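You operate a simulated robot arm through the tools that you are given. There is no shell and no other tool. Be economical: measure what you need, move in short steps, check, and stop when the job is done.

You are at the controls of a simulated robot arm. One attempt, no reset.

## Task
Switch the coffee maker off and throw the used pack in the green tub.
Fine: put the tub's lid back on and swing the basket shut. Where these are worked on the way, their far stop is far enough and under half their travel is too little: filter basket.

Only the result counts: the job must be done as asked and must still hold three seconds after the hand-in. Knocking over, shifting, dropping, spilling or breaking anything else fails it. A push-on lid holds only when it is set on centred and level and pressed home; a screw cap is set on level and turned clockwise until tight.

## Robot
A 7-joint arm with a two-finger parallel gripper, fixed in place. Base frame: the origin is at the foot of the arm, x ahead of it, y to its left, z up; the work surface is at about z = 88. Lengths are in cm, angles in rad, forces in N, time in s.
With the tool pointing down near the work surface it reaches from about 24 to 68 cm from the base axis. Its first joint turns from -1.152 to 1.152 rad. Payload 2.4 kg.
The tool frame sits at the grasp point between the pads (the TCP): z along the fingers, y along the line on which they close. The tips reach 3 cm beyond it. The gripper opens to 9.4 cm. The fingers are 2.8 cm wide and 1 cm thick; the gripper's body (5 by 9.6 cm) begins 5.5 cm behind the TCP.
Orientation is that of the tool frame in the base frame, as a unit quaternion [x, y, z, w]. With the fingers straight down and closing along the base's y, the tool's x points along the base's -x, its y along +y and its z along -z.

## Interface
- The arm moves only by the tool play_rows. Its argument "steps" is a list of rows, each a list of 7 numbers: the shift along the base's x, y, z in cm, then the turn, a rotation vector about the base's x, y, z in rad, then the opening, from 0 (shut) to 1 (fully open). In form: [[dx, dy, dz, wx, wy, wz, grip], ...]. A call has 1 to 8 rows; each row shifts and turns the commanded pose from where the row before left it. A row lasts 0.2 s, in which the tool goes at most 5 cm and 0.15 rad; a call with a longer step from one row to the next is refused whole, and so is a gripper value outside its range. A pose out of reach is approached as far as the arm can. The call stops where the force on the tool passes 70 N (or 10 N more than at its start, if that is more) or the arm is blocked; 0.2 s more then pass. The fingers move at their own pace (about 15.3 cm/s each) and stop on an object; they squeeze with about 43 N. The grip force told is the motor's: it shows also when the fingers shut on nothing. Time passes only in rows, and 0.2 s behind the last, so rows that do not move let the fingers close. The reply holds the time, the measured pose of the TCP, the force on the tool along the base axes, the opening and the grip force, in the units named above and with some noise, with the torque about the TCP (base axes, N m) and any sound that the robot's microphone picked up, and new pictures: "views" is both (left out), scene, wrist or none.
- Cameras (640 x 400 px; columns grow to the right, rows downward): "scene" is fixed at [4.33, 46.9, 146.32]; the picture's right is [-0.74, -0.67, 0.00], its down [-0.26, 0.28, -0.92] and it looks along [0.62, -0.68, -0.38] (base axes); focal length 312 px, centre (320, 200). "wrist" rides on the gripper at [7.6, 1.4, -10.2] in the tool frame; the picture's right is [-0.18, 0.98, 0.00], its down [-0.75, -0.14, -0.64] and it looks along [-0.63, -0.12, 0.77] (tool axes); focal length 243 px, centre (320, 200). There is no depth. A picture from a camera that has moved, and an enlarged one, comes with that camera's place and axes in the base frame and with its lens.
- close_up(camera, box): a new picture of the part [left, top, right, bottom] of that camera's present view, enlarged. No time passes.
- sign_off(): hands the job in; it is judged then, once.

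Go step by step. Nothing tells you positions but the pictures and the camera data: compare them with the known pose of the tool, close in by small moves and look again before you grip or let go. The budget is 120 turns and 200 pictures, counting those below and the enlarged ones. Unless the task says otherwise, let go and move clear before handing in, and close with one line.

The tools are called after "Request:" as name(argument=value, ...) on one line, values as JSON. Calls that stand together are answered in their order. play_rows: Moves the arm, as the interface text tells. Its arguments: {"type":"object","properties":{"steps":{"type":"array","items":{"type":"array","items":{"type":"number"}}},"views":{"type":"string","enum":["both","scene","wrist","none"]}},"required":["steps"]} The other tools are called the same way: close_up (camera, box) takes an enlarged picture of a part of a camera's view; sign_off () hands the job in.

At the start:

```text
time_s: 0.0
tool_pos: [42.58, -5.44, 127.41]
tcp_rot: [0.001, 1.0, 0.0, 0.0]
ft_force: [-0.3, 1.0, 0.6]
torque: [0.01, -0.01, -0.02]
opening: 9.42
grasp_force: 0.1
```

scene: 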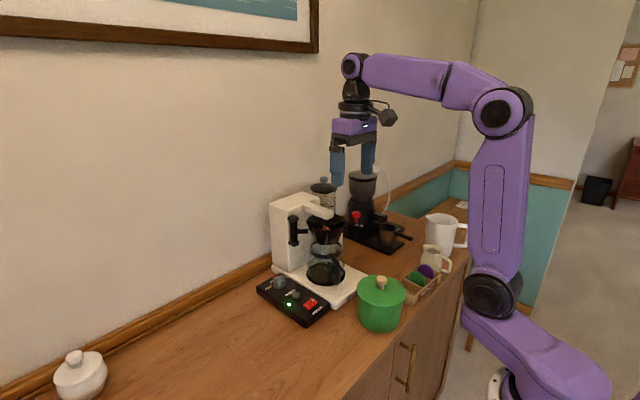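
wrist: 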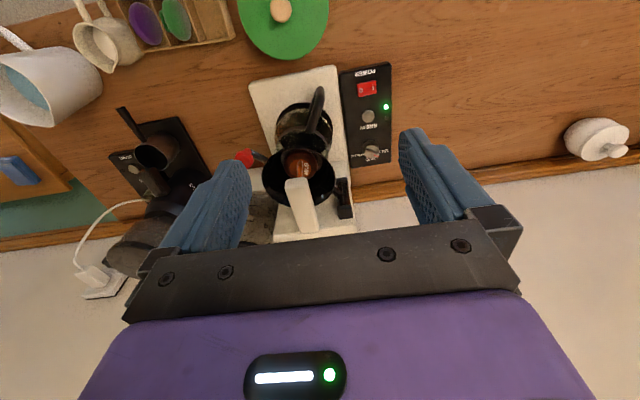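

I see the coffee maker with a control box (red switch, green lamp), a green tub with lid, and a basket above the carafe. I'll take enlarged views first.

Request:
close_up(camera="scene", box=[240, 160, 420, 340])

Request:
close_up(camera="wrist", box=[220, 0, 420, 250])

```text
2.22 times, centred on (330, 250) of scene
camera zoom: at [4.33, 46.9, 146.32], right [-0.74, -0.67, 0.0], down [-0.26, 0.28, -0.92], along [0.62, -0.68, -0.38], focal length 694 px, centre (298, 89)
```

zoom: 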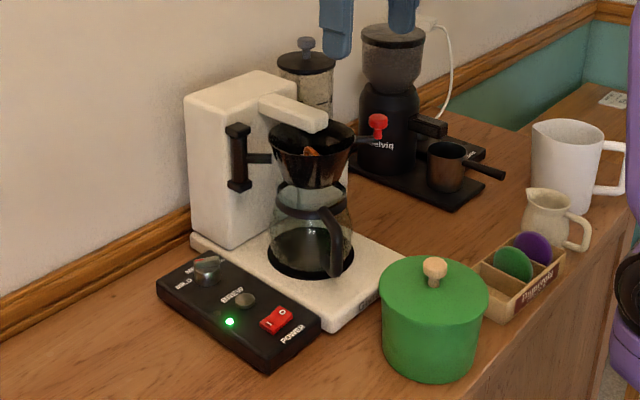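

```text
1.60 times, centred on (320, 125) of wrist
camera zoom: at [35.02, -3.94, 137.61], right [0.18, 0.98, 0.0], down [0.75, -0.14, 0.64], along [0.63, -0.12, -0.77], focal length 388 px, centre (320, 320)
```

zoom: 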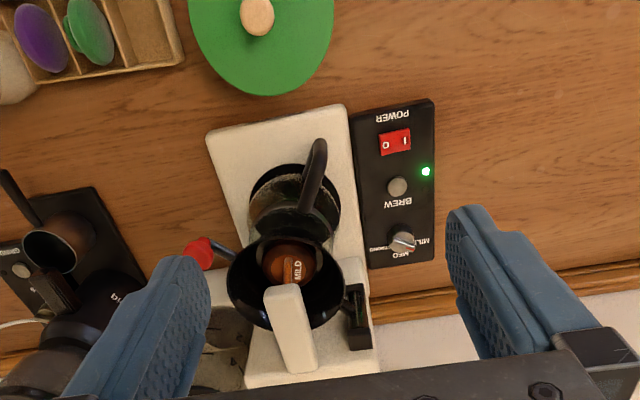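

I estimate the switch at about (48.9, 1.8, 91.5), with its O end toward -y, and the lid knob at about (35.3, -9.1, 99.5). The used pack is in the basket; I need finer looks at the switch and the basket.

Request:
close_up(camera="scene", box=[285, 280, 345, 330])

Request:
close_up(camera="scene", box=[280, 190, 370, 260])

Request:
close_up(camera="wrist", box=[220, 70, 420, 240])

```text
8.00 times, centred on (315, 305) of scene
camera zoom: at [4.33, 46.9, 146.32], right [-0.74, -0.67, 0.0], down [-0.26, 0.28, -0.92], along [0.62, -0.68, -0.38], focal length 2498 px, centre (360, -640)
```

zoom: 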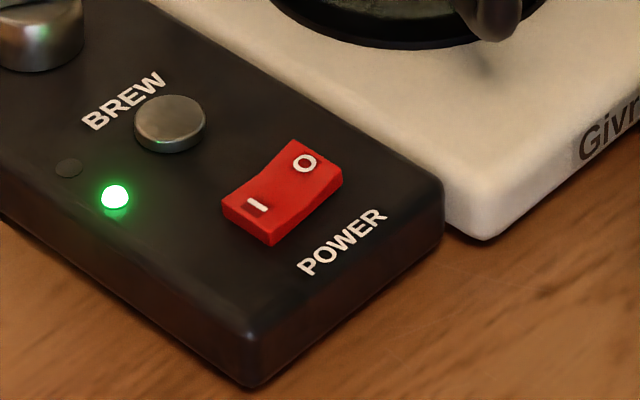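

```text
5.71 times, centred on (325, 225) of scene
camera zoom: at [4.33, 46.9, 146.32], right [-0.74, -0.67, 0.0], down [-0.26, 0.28, -0.92], along [0.62, -0.68, -0.38], focal length 1785 px, centre (291, 57)
```

zoom: 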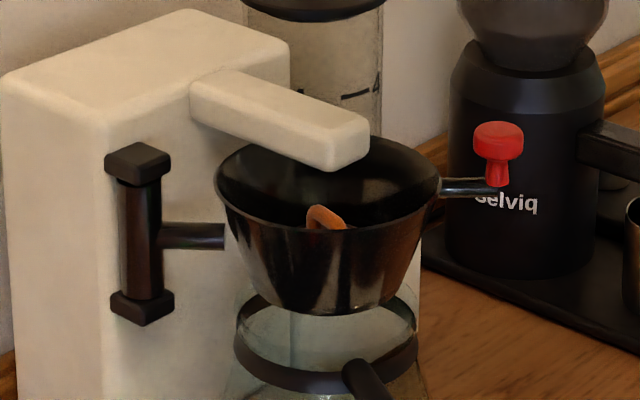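

```text
2.35 times, centred on (320, 155) of wrist
camera zoom: at [35.02, -3.94, 137.61], right [0.18, 0.98, 0.0], down [0.75, -0.14, 0.64], along [0.63, -0.12, -0.77], focal length 571 px, centre (320, 306)
```

zoom: 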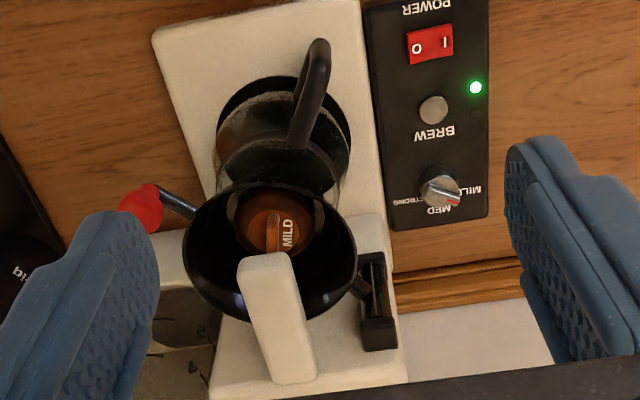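

The O end is raised, so the switch is on. I'll close the fingers and go above the O end at about (48.8, 0.3).

Request:
play_rows(steps=[[0.78, 0.72, -3.4, 0, 0, 0, 0], [0.78, 0.72, -3.4, 0, 0, 0, 0], [0.78, 0.72, -3.4, 0, 0, 0, 0], [0.78, 0.72, -3.4, 0, 0, 0, 0], [0.78, 0.72, -3.4, 0, 0, 0, 0], [0.78, 0.72, -3.4, 0, 0, 0, 0], [0.78, 0.72, -3.4, 0, 0, 0, 0], [0.78, 0.72, -3.4, 0, 0, 0, 0]])

```text
time_s: 1.8
tool_pos: [48.77, 0.45, 100.18]
tcp_rot: [-0.001, 1.0, 0.0, 0.001]
ft_force: [-0.3, 0.6, -0.7]
torque: [-0.02, -0.01, 0.01]
opening: 0.0
grasp_force: 32.7
camera wrist: at [41.19, 2.0, 110.39], right [0.18, 0.98, 0.0], down [0.75, -0.14, 0.64], along [0.63, -0.12, -0.77], focal length 243 px, centre (320, 200)
```

scene: 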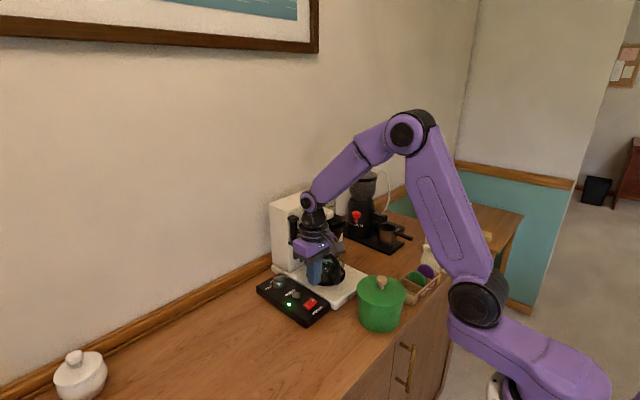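
wrist: 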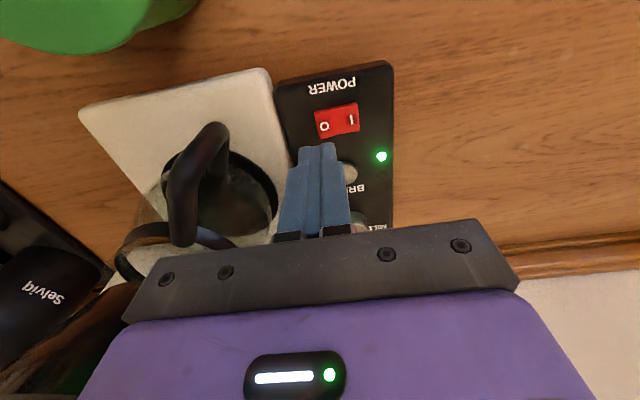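

The fingers are over the O end and clear of the carafe handle. I'll press down gently.

Request:
play_rows(steps=[[0, -0.1, -2, 0, 0, 0, 0], [0, -0.1, -1.8, 0, 0, 0, 0], [0, 0, -0.7, 0, 0, 0, 0], [0, 0, -0.5, 0, 0, 0, 0], [0, 0, -0.4, 0, 0, 0, 0], [0, 0, -0.3, 0, 0, 0, 0]], views="wrist")

```text
time_s: 3.2
tool_pos: [48.89, 0.14, 94.79]
tcp_rot: [0.0, 1.0, 0.0, 0.001]
ft_force: [-6.7, -1.6, 24.9]
torque: [0.23, 0.2, 0.04]
opening: 0.0
grasp_force: 33.1
camera wrist: at [41.26, 1.59, 104.95], right [0.18, 0.98, 0.0], down [0.75, -0.14, 0.64], along [0.63, -0.12, -0.77], focal length 243 px, centre (320, 200)
```

wrist: 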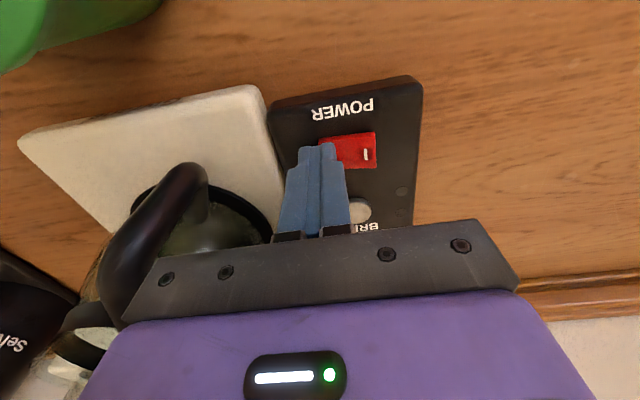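

The lamp went out. I'll raise the tool and look to confirm, heading toward the basket knob.

Request:
play_rows(steps=[[0, 0, 3, 0, 0, 0, 0], [-0.5, 0, 4.8, 0, 0, 0, 0], [-1, -0.5, 4.8, 0, 0, 0, 0], [-1, -1.5, 4.5, 0, 0, 0, 0], [-1, -3, 3.5, 0, 0, 0, 0.5], [-1, -3.5, 3.2, 0, 0, 0, 0.5], [-1, -3.5, 3.2, 0, 0, 0, 0.5], [0, -3.5, 2, 0, 0, 0, 0.5]])

Request:
close_up(camera="scene", box=[240, 160, 420, 340])

```text
time_s: 5.0
tool_pos: [43.73, -15.41, 123.38]
tcp_rot: [0.001, 1.0, 0.001, 0.0]
ft_force: [-1.2, -0.6, 0.2]
torque: [0.01, 0.0, 0.03]
opening: 4.7
grasp_force: 0.1
camera wrist: at [36.05, -13.83, 133.57], right [0.18, 0.98, 0.0], down [0.75, -0.14, 0.64], along [0.63, -0.12, -0.77], focal length 243 px, centre (320, 200)
```

scene: 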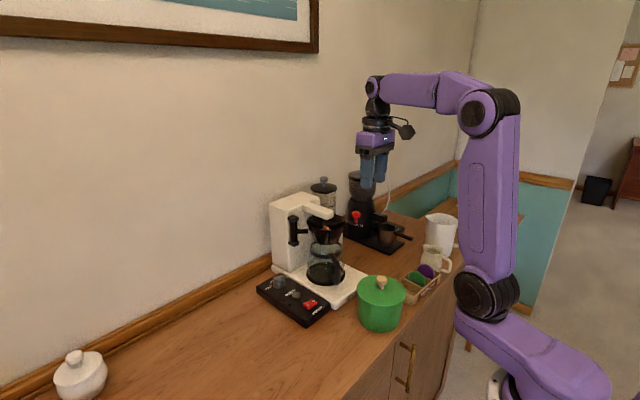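
wrist: 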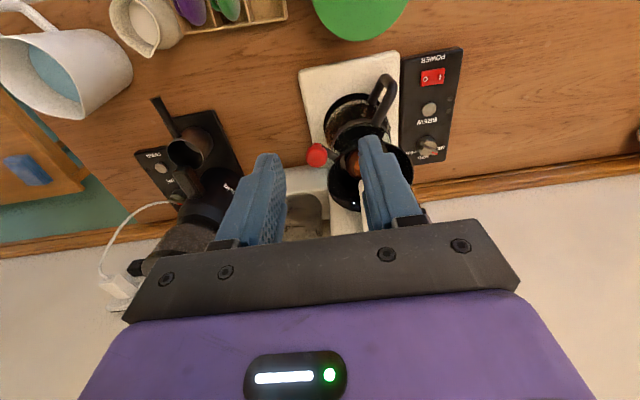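

```text
2.22 times, centred on (330, 250) of scene
camera zoom: at [4.33, 46.9, 146.32], right [-0.74, -0.67, 0.0], down [-0.26, 0.28, -0.92], along [0.62, -0.68, -0.38], focal length 694 px, centre (298, 89)
```

zoom: 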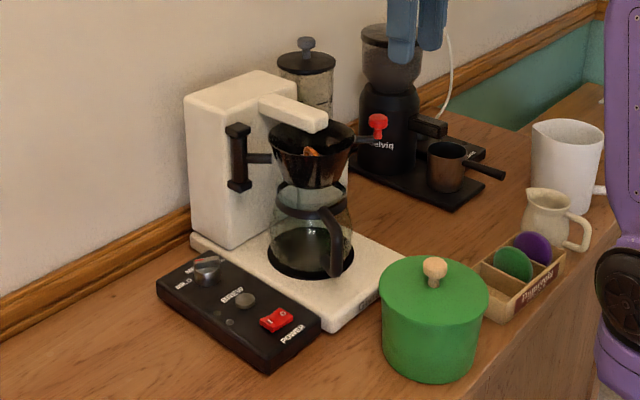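

The switch is off. Next I'll turn the gripper about 0.73 rad so it straddles the red knob along the swing direction, above (48.3, -16.2).

Request:
play_rows(steps=[[0.9, -0.16, -0.6, 0, 0, 0.146, 0.5], [0.9, -0.16, -0.6, 0, 0, 0.146, 0.5], [0.9, -0.16, -0.6, 0, 0, 0.146, 0.5], [0.9, -0.16, -0.6, 0, 0, 0.146, 0.5], [0.97, -0.16, -0.6, 0, 0, 0.146, 0.5]])

```text
time_s: 6.2
tool_pos: [48.12, -16.27, 120.3]
tcp_rot: [-0.359, 0.933, 0.0, 0.0]
ft_force: [0.4, 0.4, 0.6]
torque: [-0.02, 0.01, -0.03]
opening: 4.7
grasp_force: 0.0
camera wrist: at [41.46, -20.14, 130.59], right [-0.52, 0.85, 0.0], down [0.65, 0.4, 0.64], along [0.55, 0.33, -0.77], focal length 243 px, centre (320, 200)
```

scene: 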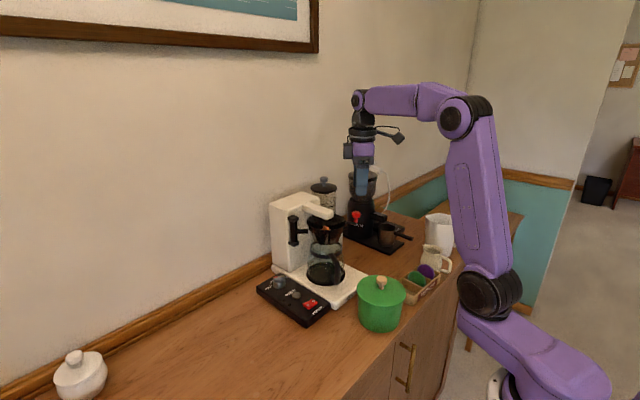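
wrist: 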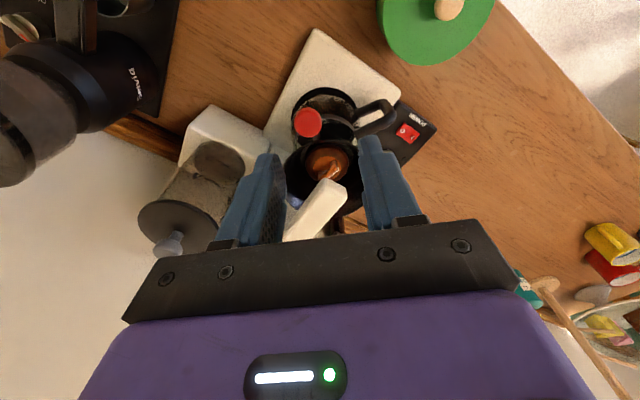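

The knob sits slightly toward the left finger, at about (48.8, -16.9). I'll shift over, then lower so the fingers straddle it.

Request:
play_rows(steps=[[0.6, -0.55, -2.5, 0, 0, 0, 0.5], [0, 0, -2.5, 0, 0, 0, 0.5], [0, 0, -2, 0, 0, 0, 0.5], [0, 0, -1.5, 0, 0, 0, 0.5]])

Request:
close_up(camera="scene", box=[280, 160, 400, 260])

```text
time_s: 7.2
tool_pos: [48.63, -16.75, 112.08]
tcp_rot: [-0.357, 0.934, 0.0, 0.0]
ft_force: [-0.8, -0.9, 0.1]
torque: [-0.01, 0.07, 0.0]
opening: 4.71
grasp_force: 0.0
camera wrist: at [41.98, -20.68, 122.25], right [-0.52, 0.85, 0.0], down [0.66, 0.4, 0.64], along [0.55, 0.33, -0.77], focal length 243 px, centre (320, 200)
```

scene: 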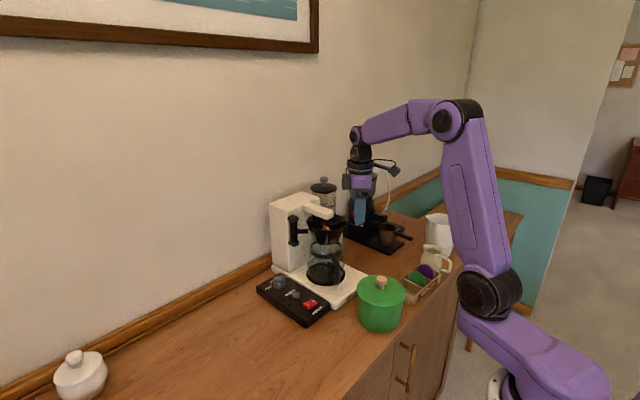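
wrist: 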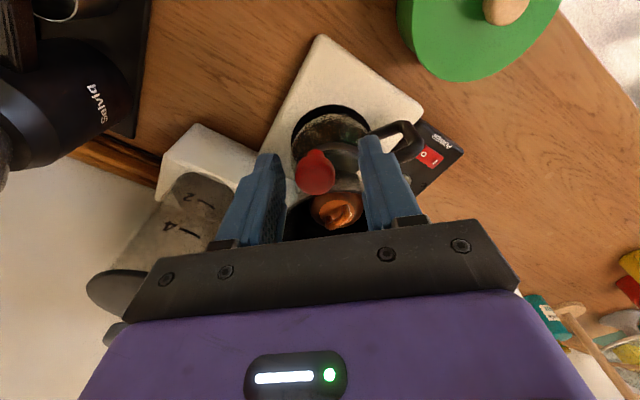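

```text
4.00 times, centred on (340, 210) of scene
camera zoom: at [4.33, 46.9, 146.32], right [-0.74, -0.67, 0.0], down [-0.26, 0.28, -0.92], along [0.62, -0.68, -0.38], focal length 1249 px, centre (240, 160)
```

zoom: 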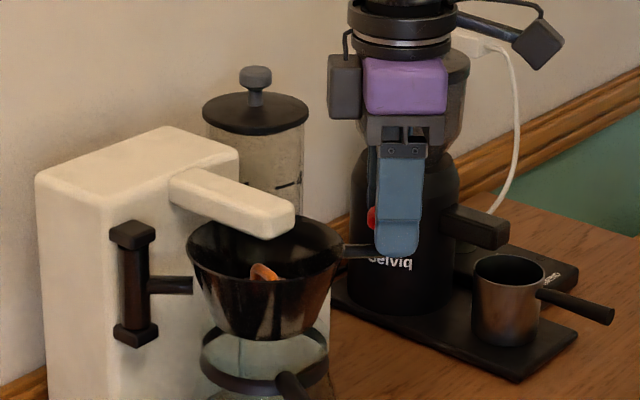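

The fingers straddle the knob but sit slightly outboard of it. I'll nudge inward, close to a loose cage, and start the swing (knob toward -x,+y about the hinge at about (60.5, -5)).

Request:
play_rows(steps=[[0.45, 0.4, -0.4, 0, 0, 0, 0.3], [0, 0, 0, 0, 0, 0, 0.3], [-1.28, 1.44, 0, 0, 0, -0.12, 0.3], [-1.1, 1.59, 0, 0, 0, -0.12, 0.3]])

Request:
close_up(camera="scene", box=[280, 160, 400, 260])

```text
time_s: 8.2
tool_pos: [46.72, -13.15, 111.64]
tcp_rot: [-0.242, 0.97, 0.0, 0.001]
ft_force: [-0.9, -0.8, 0.0]
torque: [0.03, -0.01, 0.03]
opening: 2.83
grasp_force: 0.1
camera wrist: at [39.24, -15.45, 121.87], right [-0.3, 0.95, 0.0], down [0.73, 0.23, 0.64], along [0.61, 0.19, -0.77], focal length 243 px, centre (320, 200)
```

scene: 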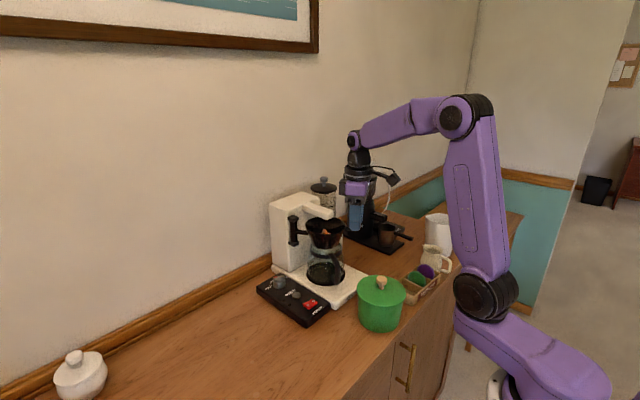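
wrist: 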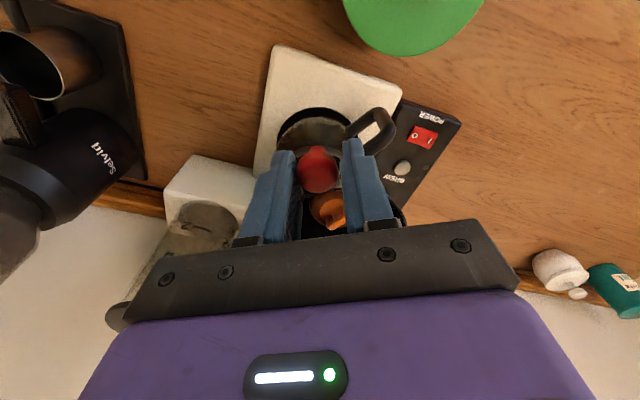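

```text
4.00 times, centred on (340, 210) of scene
camera zoom: at [4.33, 46.9, 146.32], right [-0.74, -0.67, 0.0], down [-0.26, 0.28, -0.92], along [0.62, -0.68, -0.38], focal length 1249 px, centre (240, 160)
```

zoom: 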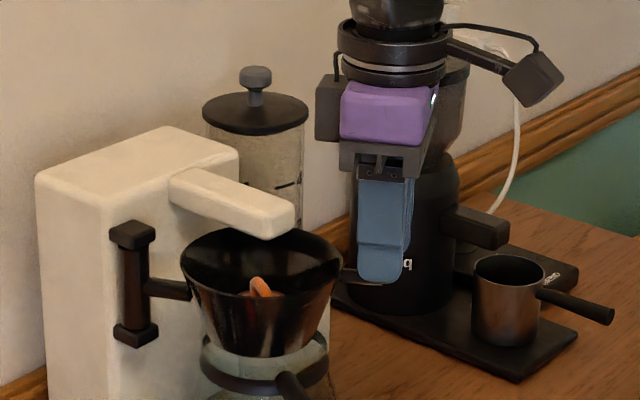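

It swings with almost no force. I'll continue along the arc.

Request:
play_rows(steps=[[-0.9, 1.71, 0, 0, 0, -0.12, 0.3], [-0.69, 1.8, 0, 0, 0, -0.12, 0.3], [-0.47, 1.88, 0, 0, 0, -0.12, 0.3], [-0.24, 1.91, 0, 0, 0, -0.12, 0.3], [0, 1.93, 0, 0, 0, -0.12, 0.3]])

Request:
close_up(camera="scene", box=[260, 160, 380, 260])

```text
time_s: 9.4
tool_pos: [44.4, -4.1, 111.88]
tcp_rot: [0.056, 0.998, 0.0, 0.0]
ft_force: [0.8, 0.0, -0.2]
torque: [-0.02, 0.01, 0.02]
opening: 2.82
grasp_force: 0.0
camera wrist: at [37.07, -1.7, 121.93], right [0.29, 0.96, 0.0], down [0.73, -0.23, 0.64], along [0.61, -0.19, -0.77], focal length 243 px, centre (320, 200)
```

scene: 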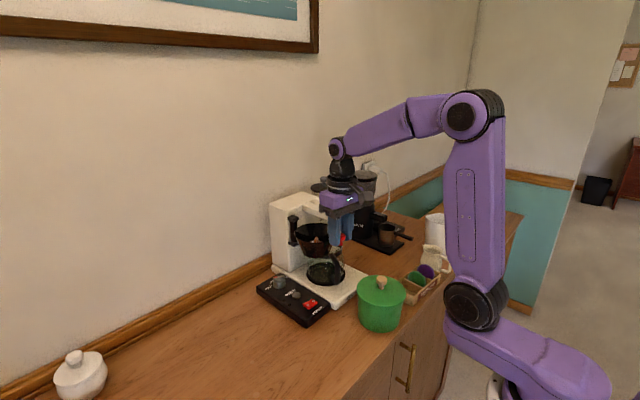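
wrist: 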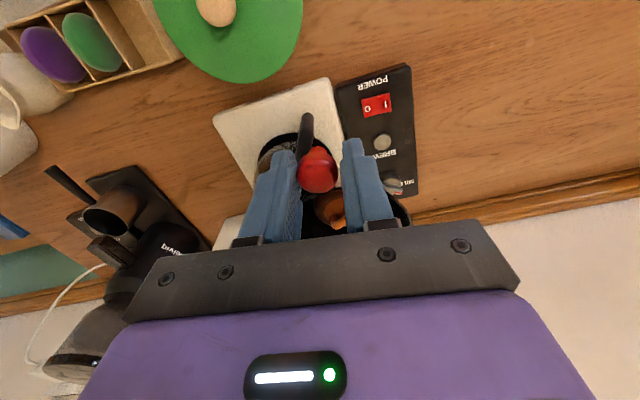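

```text
4.00 times, centred on (320, 210) of scene
camera zoom: at [4.33, 46.9, 146.32], right [-0.74, -0.67, 0.0], down [-0.26, 0.28, -0.92], along [0.62, -0.68, -0.38], focal length 1249 px, centre (320, 160)
```

zoom: 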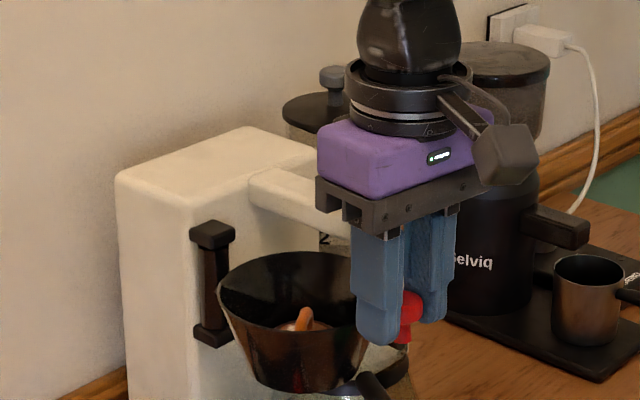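

Tracking well; continuing the swing toward its far stop.

Request:
play_rows(steps=[[0.22, 1.92, 0, 0, 0, -0.12, 0.3], [0.45, 1.87, 0, 0, 0, -0.12, 0.3], [0.67, 1.81, 0, 0, 0, -0.12, 0.3], [0.88, 1.72, 0, 0, 0, -0.12, 0.3]])

Request:
close_up(camera="scene", box=[260, 160, 380, 260])

```text
time_s: 10.4
tool_pos: [46.77, 3.09, 111.52]
tcp_rot: [0.293, 0.956, 0.0, 0.0]
ft_force: [-0.1, 0.2, 0.7]
torque: [-0.01, -0.01, 0.01]
opening: 2.84
grasp_force: 0.1
camera wrist: at [41.17, 8.68, 121.82], right [0.7, 0.71, 0.0], down [0.55, -0.54, 0.64], along [0.46, -0.45, -0.77], focal length 243 px, centre (320, 200)
```

scene: 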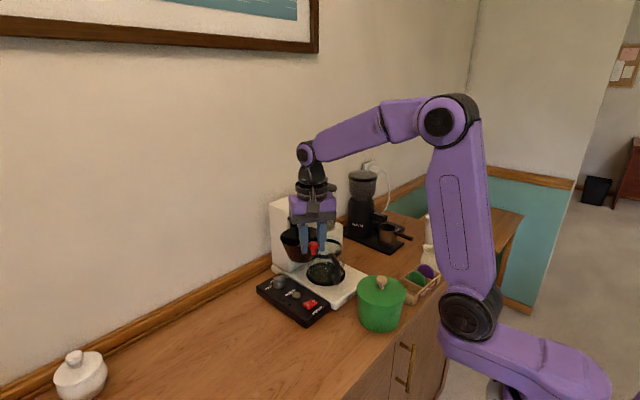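
wrist: 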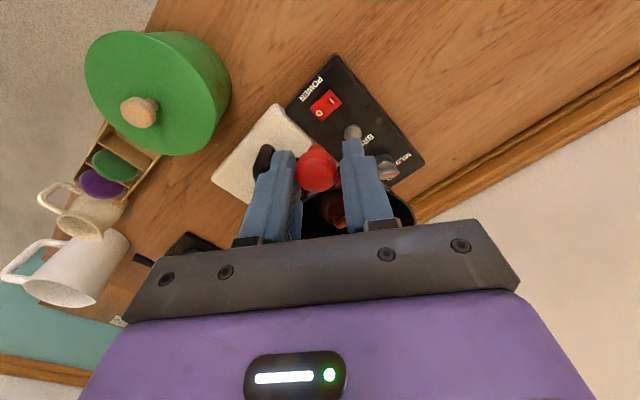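

```text
4.00 times, centred on (320, 210) of scene
camera zoom: at [4.33, 46.9, 146.32], right [-0.74, -0.67, 0.0], down [-0.26, 0.28, -0.92], along [0.62, -0.68, -0.38], focal length 1249 px, centre (320, 160)
```

zoom: 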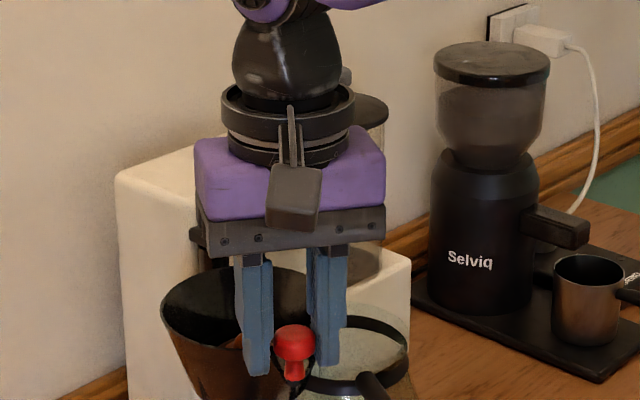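

About 75° swung with no stop yet. I'll continue in smaller steps until resistance shows.

Request:
play_rows(steps=[[1.08, 1.6, 0, 0, 0, -0.12, 0.3], [1.27, 1.46, 0, 0, 0, -0.12, 0.3], [0.7, 0.66, 0, 0, 0, -0.06, 0.3]])

Request:
close_up(camera="scene", box=[260, 160, 380, 260])

```text
time_s: 11.2
tool_pos: [49.72, 7.0, 111.48]
tcp_rot: [0.432, 0.902, 0.0, 0.0]
ft_force: [-0.4, 1.0, 0.2]
torque: [0.01, -0.02, 0.0]
opening: 2.81
grasp_force: 0.1
camera wrist: at [46.02, 13.98, 121.86], right [0.88, 0.47, 0.0], down [0.36, -0.68, 0.64], along [0.3, -0.57, -0.77], focal length 243 px, centre (320, 200)
```

scene: 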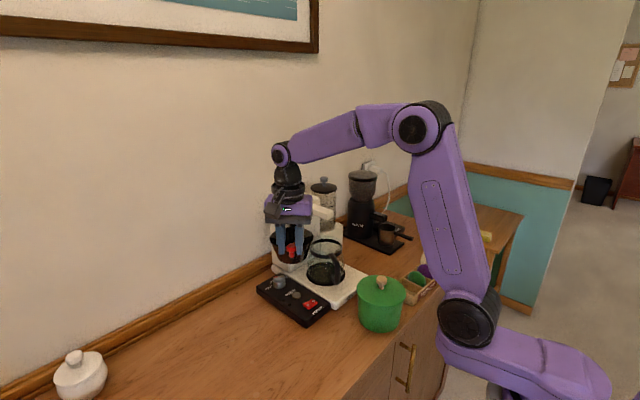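
wrist: 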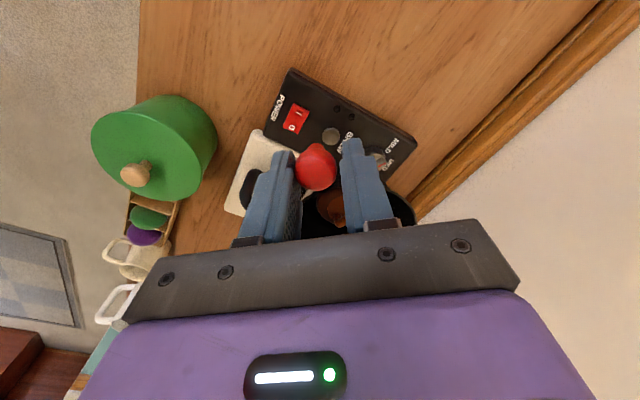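

```text
4.00 times, centred on (320, 210) of scene
camera zoom: at [4.33, 46.9, 146.32], right [-0.74, -0.67, 0.0], down [-0.26, 0.28, -0.92], along [0.62, -0.68, -0.38], focal length 1249 px, centre (320, 160)
```

zoom: 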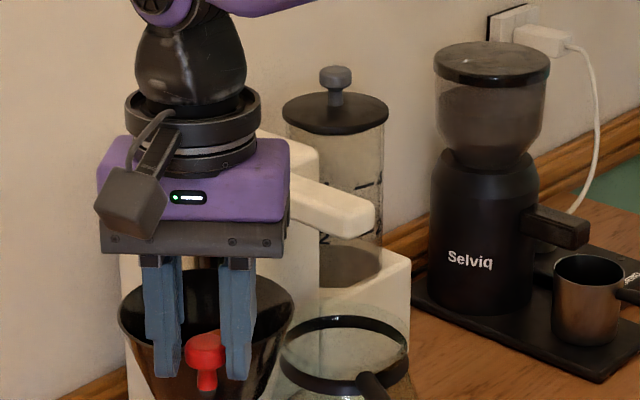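

The basket is swung out about 93°, which is well open. I'll withdraw upward and travel to above the tub's lid knob while turning back to neutral.

Request:
play_rows(steps=[[0, 0, 3, 0, 0, 0, 0.35], [0, 0, 4.5, 0, 0, 0, 0.35], [-2.4, -2.68, 0.5, 0, 0, 0.149, 0.5], [-2.4, -2.68, 0, 0, 0, 0.149, 0.5], [-2.4, -2.68, 0, 0, 0, 0.149, 0.5], [-2.4, -2.68, -1, 0, 0, 0.149, 0.5], [-2.4, -2.68, -2, 0, 0, 0.149, 0.5], [-2.4, -2.68, -2, 0, 0, 0.149, 0.5]])

```text
time_s: 13.0
tool_pos: [35.29, -9.17, 114.8]
tcp_rot: [-0.002, 1.0, 0.0, 0.001]
ft_force: [-0.2, -1.0, -0.2]
torque: [-0.02, 0.0, -0.01]
opening: 4.69
grasp_force: 0.0
camera wrist: at [27.62, -7.68, 124.97], right [0.18, 0.98, 0.0], down [0.75, -0.14, 0.64], along [0.63, -0.12, -0.77], focal length 243 px, centre (320, 200)
```

scene: 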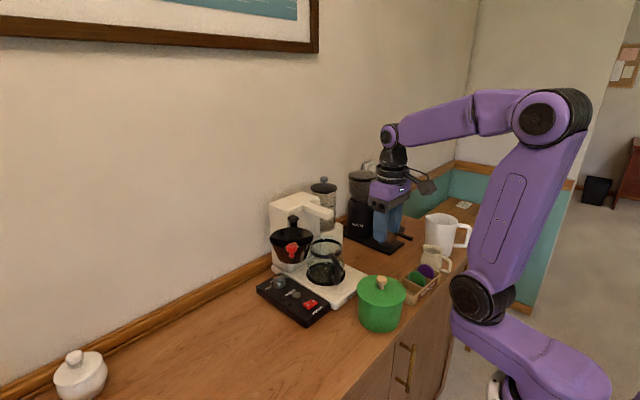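
wrist: 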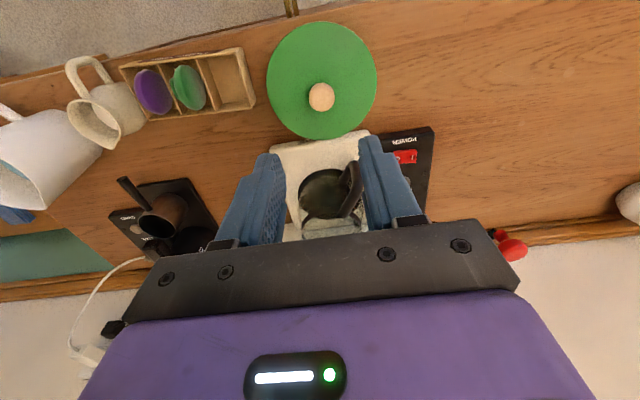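

The knob lines up under the TCP at (35.3, -9.1). I'll descend to grip height, tips just above the lid plate.

Request:
play_rows(steps=[[0, 0.1, -4.5, 0, 0, 0, 0.5], [0, 0, -4.5, 0, 0, 0, 0.5], [0, 0, -2.8, 0, 0, 0, 0.5], [0, 0, -1.5, 0, 0, 0, 0.5]])

Request:
close_up(camera="scene", box=[330, 240, 430, 340])

```text
time_s: 14.0
tool_pos: [35.11, -9.37, 101.2]
tcp_rot: [-0.002, 1.0, 0.0, 0.0]
ft_force: [0.2, 0.3, -0.2]
torque: [0.0, 0.0, 0.01]
opening: 4.7
grasp_force: 0.0
camera wrist: at [27.45, -7.65, 111.5], right [0.18, 0.98, 0.0], down [0.75, -0.14, 0.64], along [0.63, -0.12, -0.77], focal length 243 px, centre (320, 200)
```

scene: 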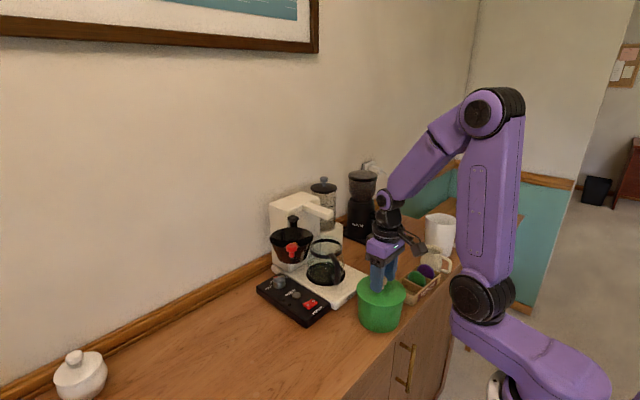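
wrist: 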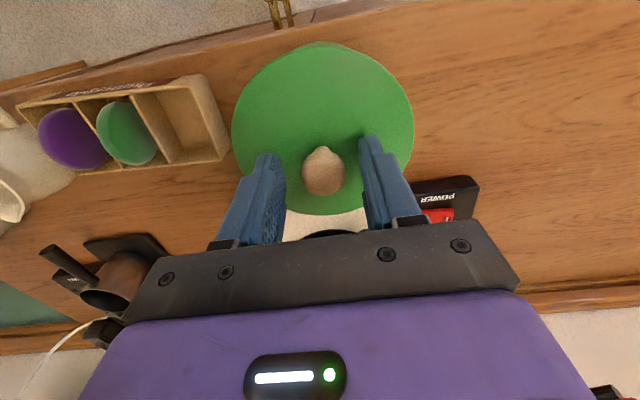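

```text
4.00 times, centred on (380, 290) of scene
camera zoom: at [4.33, 46.9, 146.32], right [-0.74, -0.67, 0.0], down [-0.26, 0.28, -0.92], along [0.62, -0.68, -0.38], focal length 1249 px, centre (80, -160)
```

zoom: 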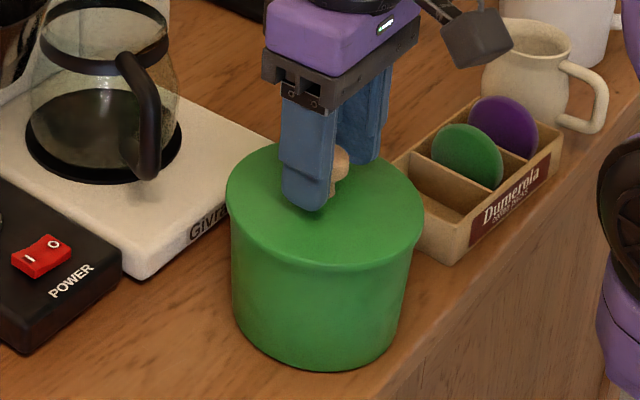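

The knob is centred between the fingers. I'll close onto it.

Request:
play_rows(steps=[[0.2, 0.1, -0.1, 0, 0, 0, 0.4], [0, 0, 0, 0, 0, 0, 0.32], [0, 0, 0, 0, 0, 0, 0.2], [0, 0, 0, 0, 0, 0, 0.0], [0, 0, 0, 0, 0, 0, 0.0]], views="wrist")

```text
time_s: 15.2
tool_pos: [35.39, -9.12, 101.07]
tcp_rot: [-0.002, 1.0, 0.0, 0.001]
ft_force: [0.0, -0.4, 0.4]
torque: [-0.03, 0.03, -0.02]
opening: 2.43
grasp_force: 42.9
heard: snap
camera wrist: at [27.71, -7.48, 111.42], right [0.18, 0.98, 0.0], down [0.75, -0.14, 0.64], along [0.63, -0.12, -0.77], focal length 243 px, centre (320, 200)
```

wrist: 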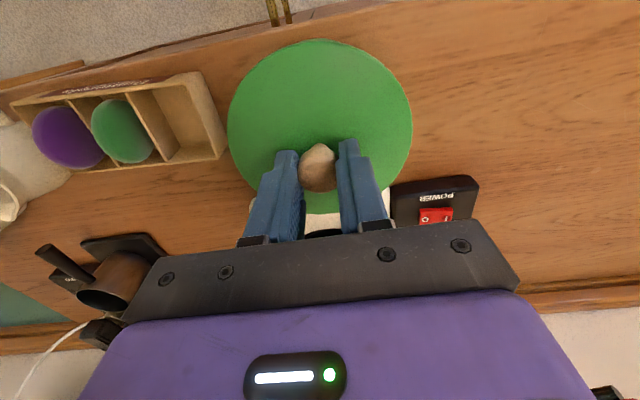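

I heard a snap while gripping, with the knob held at 2.43 cm. I'll lift slowly straight up and watch the force.

Request:
play_rows(steps=[[0, 0, 0.3, 0, 0, 0, 0], [0, 0, 0.5, 0, 0, 0, 0], [0, 0, 1.0, 0, 0, 0, 0], [0, 0, 2.0, 0, 0, 0, 0], [0, 0, 3.0, 0, 0, 0, 0]])

Request:
close_up(camera="scene", box=[330, 220, 430, 340])

```text
time_s: 16.4
tool_pos: [35.33, -8.88, 108.06]
tcp_rot: [-0.002, 1.0, 0.001, -0.001]
ft_force: [-0.8, -0.1, -0.6]
torque: [-0.02, 0.0, 0.03]
opening: 2.4
grasp_force: 42.9
camera wrist: at [27.81, -7.36, 118.33], right [0.18, 0.98, 0.0], down [0.75, -0.14, 0.64], along [0.63, -0.12, -0.77], focal length 243 px, centre (320, 200)
```

scene: 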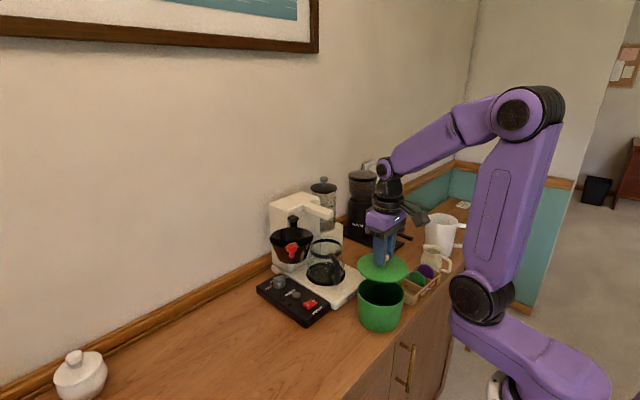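
wrist: 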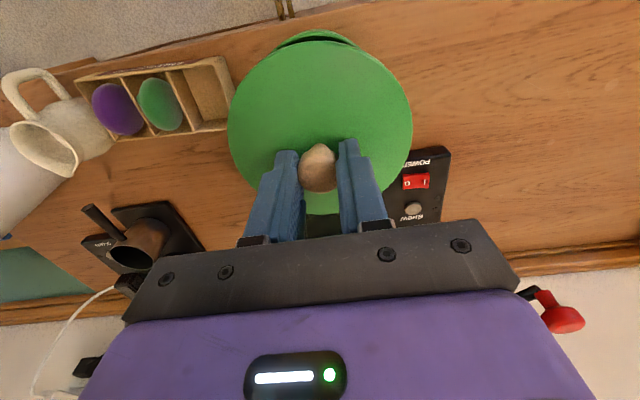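

```text
3.33 times, centred on (380, 280) of scene
camera zoom: at [4.33, 46.9, 146.32], right [-0.74, -0.67, 0.0], down [-0.26, 0.28, -0.92], along [0.62, -0.68, -0.38], focal length 1041 px, centre (120, -67)
```

zoom: 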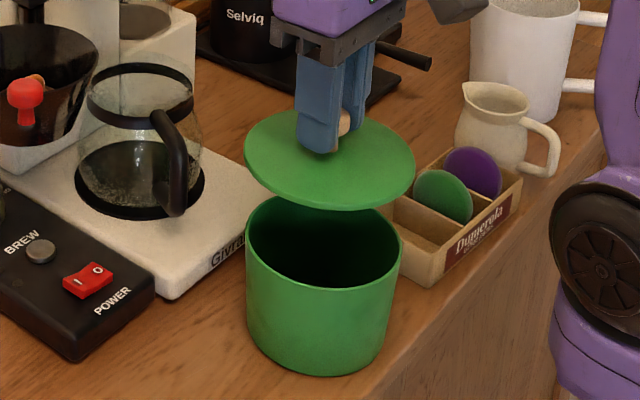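

The lid came off cleanly and is held level. I'll carry it to clear worktop near (40, 17), passing well in front of the basket knob.

Request:
play_rows(steps=[[0.3, 2, 0.5, 0, 0, 0, 0], [0.3, 3.9, 0, 0, 0, 0, 0], [0.5, 4, 0, 0, 0, 0, 0], [0.9, 4, -1, 0, 0, 0, 0], [0.9, 4, -2, 0, 0, 0, 0], [0.9, 4, -2, 0, 0, 0, 0], [0.9, 4, -2, 0, 0, 0, 0], [0, 0, -2, 0, 0, 0, 0]])

```text
time_s: 18.2
tool_pos: [40.15, 16.95, 99.46]
tcp_rot: [-0.001, 1.0, -0.001, 0.0]
ft_force: [0.1, -1.7, 0.0]
torque: [0.04, -0.01, -0.02]
opening: 2.42
grasp_force: 43.4
camera wrist: at [32.54, 18.59, 109.66], right [0.18, 0.98, 0.0], down [0.75, -0.14, 0.64], along [0.63, -0.12, -0.77], focal length 243 px, centre (320, 200)
```

scene: 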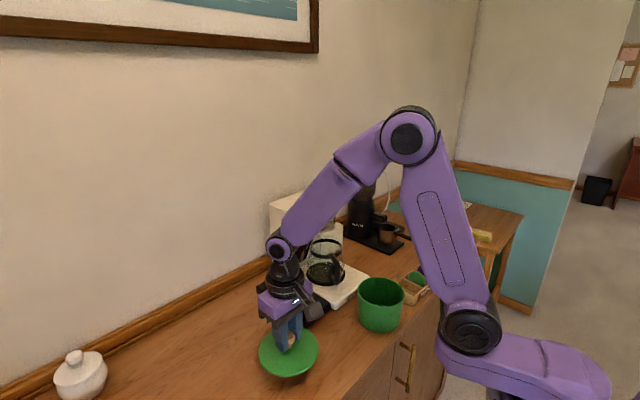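
wrist: 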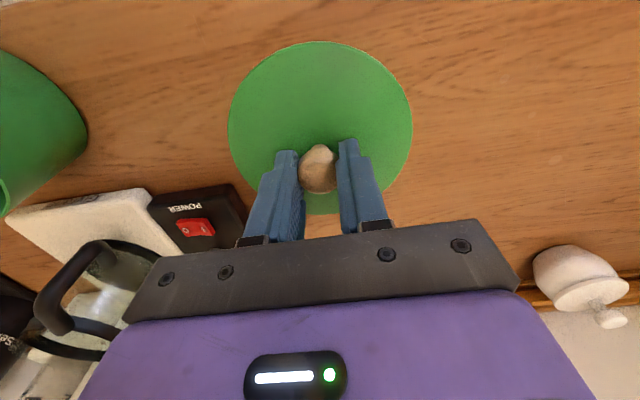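

The spot is clear. I'll lower in small steps until contact.

Request:
play_rows(steps=[[0, 0, -2.5, 0, 0, 0, 0], [0, 0, -1.5, 0, 0, 0, 0], [0, 0, -0.7, 0, 0, 0, 0], [0, 0, -0.4, 0, 0, 0, 0]], views="scene")

Request:
close_up(camera="scene", box=[240, 300, 340, 400])

```text
time_s: 19.2
tool_pos: [40.09, 16.78, 94.34]
tcp_rot: [-0.001, 1.0, 0.0, 0.0]
ft_force: [-0.7, -0.7, -0.3]
torque: [0.01, 0.03, 0.01]
opening: 2.42
grasp_force: 43.1
```

scene: 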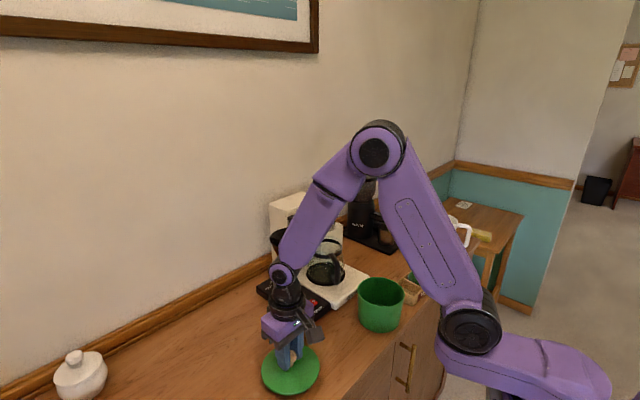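

```text
4.00 times, centred on (290, 350) of scene
camera zoom: at [4.33, 46.9, 146.32], right [-0.74, -0.67, 0.0], down [-0.26, 0.28, -0.92], along [0.62, -0.68, -0.38], focal length 1249 px, centre (440, -400)
```

zoom: 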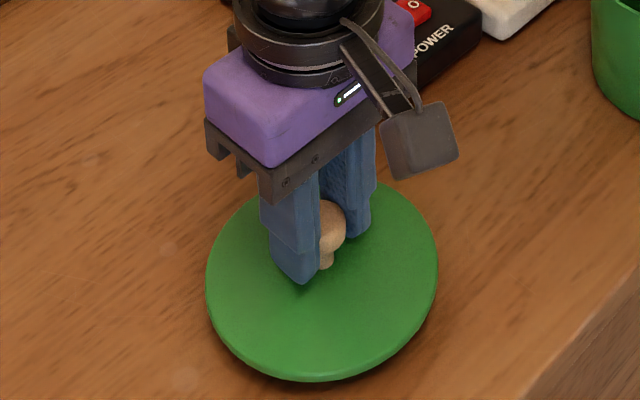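

Request:
play_rows(steps=[[0, 0, -0.4, 0, 0, 0, 0], [0, 0, -0.3, 0, 0, 0, 0], [0, 0, -0.3, 0, 0, 0, 0]], views="none")

```text
time_s: 20.0
tool_pos: [40.13, 16.83, 93.35]
tcp_rot: [-0.002, 1.0, -0.001, 0.0]
ft_force: [-0.7, 0.4, -0.3]
torque: [0.02, 0.01, 0.0]
opening: 2.41
grasp_force: 43.1
```

No contact yet; continuing in small steps.

Request:
play_rows(steps=[[0, 0, -0.3, 0, 0, 0, 0], [0, 0, -0.3, 0, 0, 0, 0], [0, 0, -0.3, 0, 0, 0, 0]], views="scene")

Request:
close_up(camera="scene", box=[240, 300, 340, 400])

```text
time_s: 20.7
tool_pos: [40.25, 16.93, 93.03]
tcp_rot: [-0.002, 1.0, 0.0, 0.001]
ft_force: [-6.7, -5.3, 21.4]
torque: [0.04, 0.09, 0.08]
opening: 2.38
grasp_force: 43.2
stopped in row 3: the force on the tool passed its limit at 83 N (the readings are from after the stop); the commanded pose is now the measured one
```

scene: 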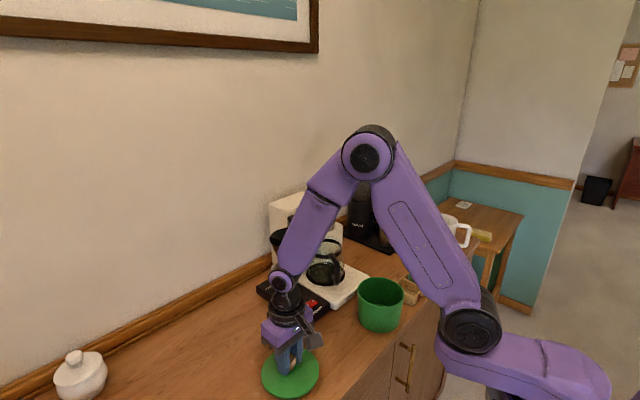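

```text
4.00 times, centred on (290, 350) of scene
camera zoom: at [4.28, 46.88, 146.33], right [-0.74, -0.67, 0.0], down [-0.26, 0.28, -0.92], along [0.62, -0.68, -0.38], focal length 1249 px, centre (440, -400)
```

zoom: 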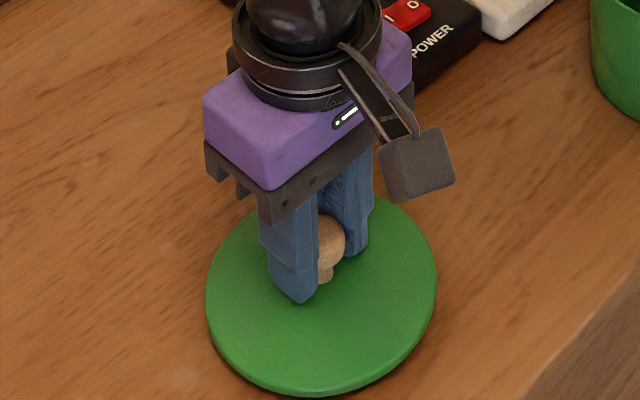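

The lid rests flat on the worktop. I'll release, rise, and go to view the basket from above.

Request:
play_rows(steps=[[0, 0, 0, 0, 0, 0, 0.4], [0, 0, 0, 0, 0, 0, 0.5], [0, 0, 3, 0, 0, 0, 0.5], [0, 0, 4.9, 0, 0, 0, 0.5], [0, 0, 4.9, 0, 0, 0, 0.5], [0, 0, 4.9, 0, 0, 0, 0.5], [0, -2.5, 4, 0, 0, 0, 0.5], [1, -4, 2.5, 0, 0, 0, 0.5]], views="none")

Request:
play_rows(steps=[[2, -4, 1.5, 0, 0, 0, 0.5], [2, -3, 0, 0, 0, 0, 0.5], [2, -1, 0, 0, 0, 0, 0.5]])

```text
time_s: 22.5
tool_pos: [41.71, 10.69, 117.13]
tcp_rot: [-0.002, 1.0, 0.0, 0.0]
ft_force: [0.4, 0.6, 0.4]
torque: [0.0, 0.01, -0.02]
opening: 4.71
grasp_force: 0.0
```

```text
time_s: 23.3
tool_pos: [47.65, 2.57, 118.78]
tcp_rot: [-0.003, 1.0, 0.001, 0.001]
ft_force: [-0.3, 0.4, -0.2]
torque: [0.02, 0.01, 0.01]
opening: 4.7
grasp_force: 0.0
camera wrist: at [39.9, 4.07, 128.92], right [0.18, 0.98, 0.0], down [0.75, -0.14, 0.64], along [0.63, -0.11, -0.77], focal length 243 px, centre (320, 200)
```

scene: 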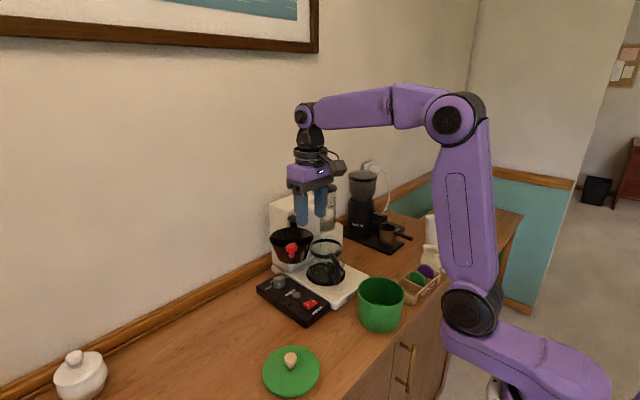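
wrist: 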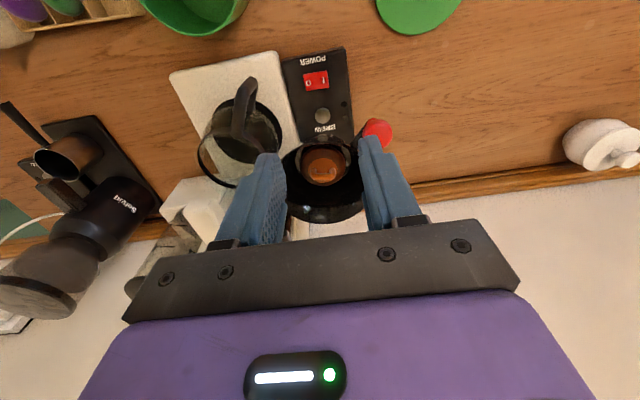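

Request:
close_up(camera="wrist", box=[260, 100, 410, 230])

Request:
close_up(camera="scene", box=[260, 210, 330, 280])

```text
3.08 times, centred on (335, 165) of wrist
camera zoom: at [39.9, 4.07, 128.92], right [0.18, 0.98, 0.0], down [0.75, -0.14, 0.64], along [0.63, -0.11, -0.77], focal length 746 px, centre (274, 308)
```

zoom: 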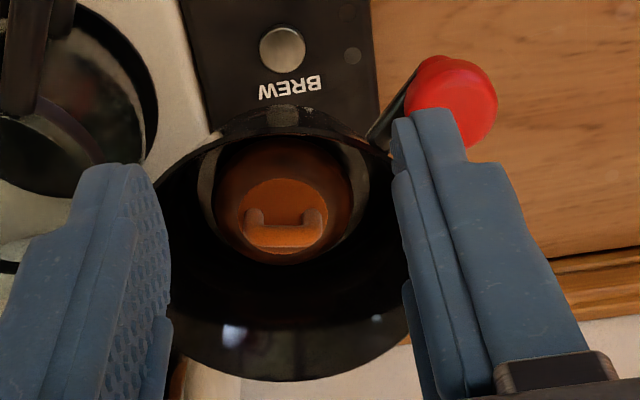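

```text
5.71 times, centred on (295, 245) of scene
camera zoom: at [4.33, 46.9, 146.32], right [-0.74, -0.67, 0.0], down [-0.26, 0.28, -0.92], along [0.62, -0.68, -0.38], focal length 1785 px, centre (463, -57)
```

zoom: 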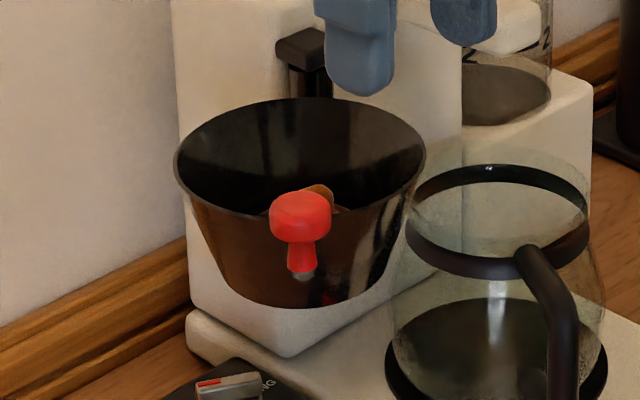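

The pack's loop handle lies roughly along the base y, near (54.8, 1.6, 106). I'll turn the gripper about -1.74 rad so it closes across the handle, with the wrist camera on the open +y side.

Request:
play_rows(steps=[[0.9, -0.1, 0.2, 0, 0, -0.145, 0.4], [0.9, -0.1, 0.2, 0, 0, -0.145, 0.4], [0.9, -0.1, 0, 0, 0, -0.145, 0.4], [0.9, -0.1, 0, 0, 0, -0.145, 0.4], [0.9, -0.1, 0, 0, 0, -0.145, 0.4], [0.9, -0.1, 0, 0, 0, -0.145, 0.4], [0.9, -0.2, 0, 0, 0, -0.145, 0.4], [0.9, -0.2, 0, 0, 0, -0.145, 0.4]], views="none")

Request:
play_rows(steps=[[0, 0, 0, 0, 0, -0.145, 0.4], [0, 0, 0, 0, 0, -0.145, 0.4], [0, 0, 0, 0, 0, -0.145, 0.4], [0, 0, 0, 0, 0, -0.145, 0.4]])

```text
time_s: 25.1
tool_pos: [54.55, 1.52, 119.07]
tcp_rot: [0.547, 0.837, 0.0, 0.002]
ft_force: [0.6, -0.2, -0.4]
torque: [0.0, 0.01, -0.03]
opening: 3.77
grasp_force: 0.1
```

```text
time_s: 26.1
tool_pos: [54.46, 1.55, 118.99]
tcp_rot: [0.764, 0.646, -0.001, 0.001]
ft_force: [1.0, -0.3, -1.2]
torque: [-0.02, -0.01, 0.0]
opening: 3.75
grasp_force: 0.1
camera wrist: at [57.14, 8.94, 129.21], right [0.94, -0.35, 0.0], down [-0.27, -0.72, 0.64], along [-0.22, -0.6, -0.77], focal length 243 px, centre (320, 200)
```

scene: 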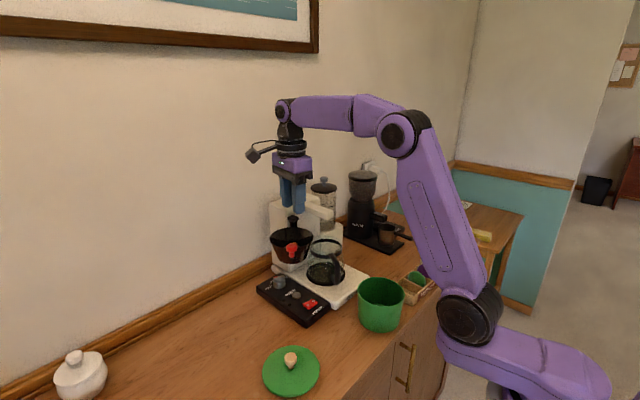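
wrist: 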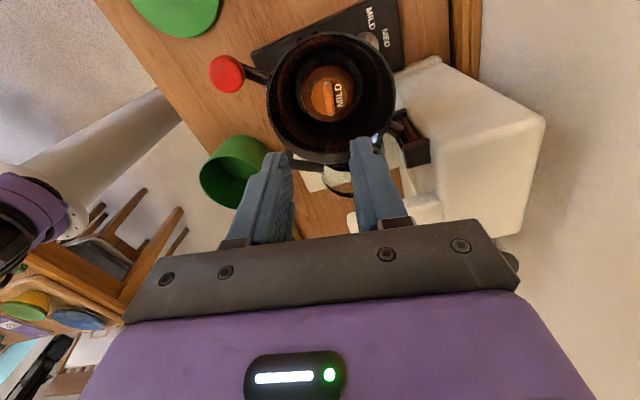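

Request:
close_up(camera="wrist", box=[250, 20, 410, 180])

```text
2.50 times, centred on (330, 100) of wrist
camera zoom: at [57.14, 8.94, 129.21], right [0.94, -0.35, 0.0], down [-0.27, -0.72, 0.64], along [-0.22, -0.6, -0.77], focal length 606 px, centre (295, 450)
```

zoom: 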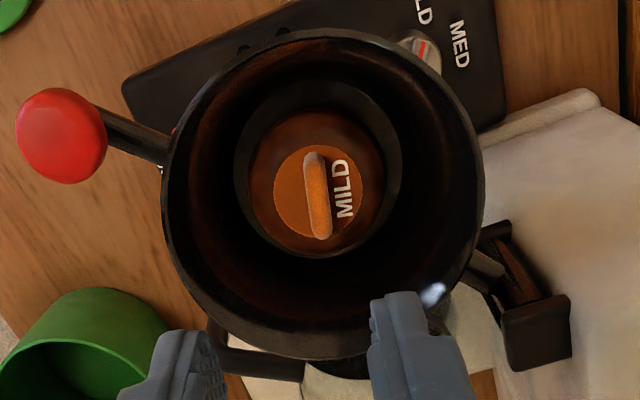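

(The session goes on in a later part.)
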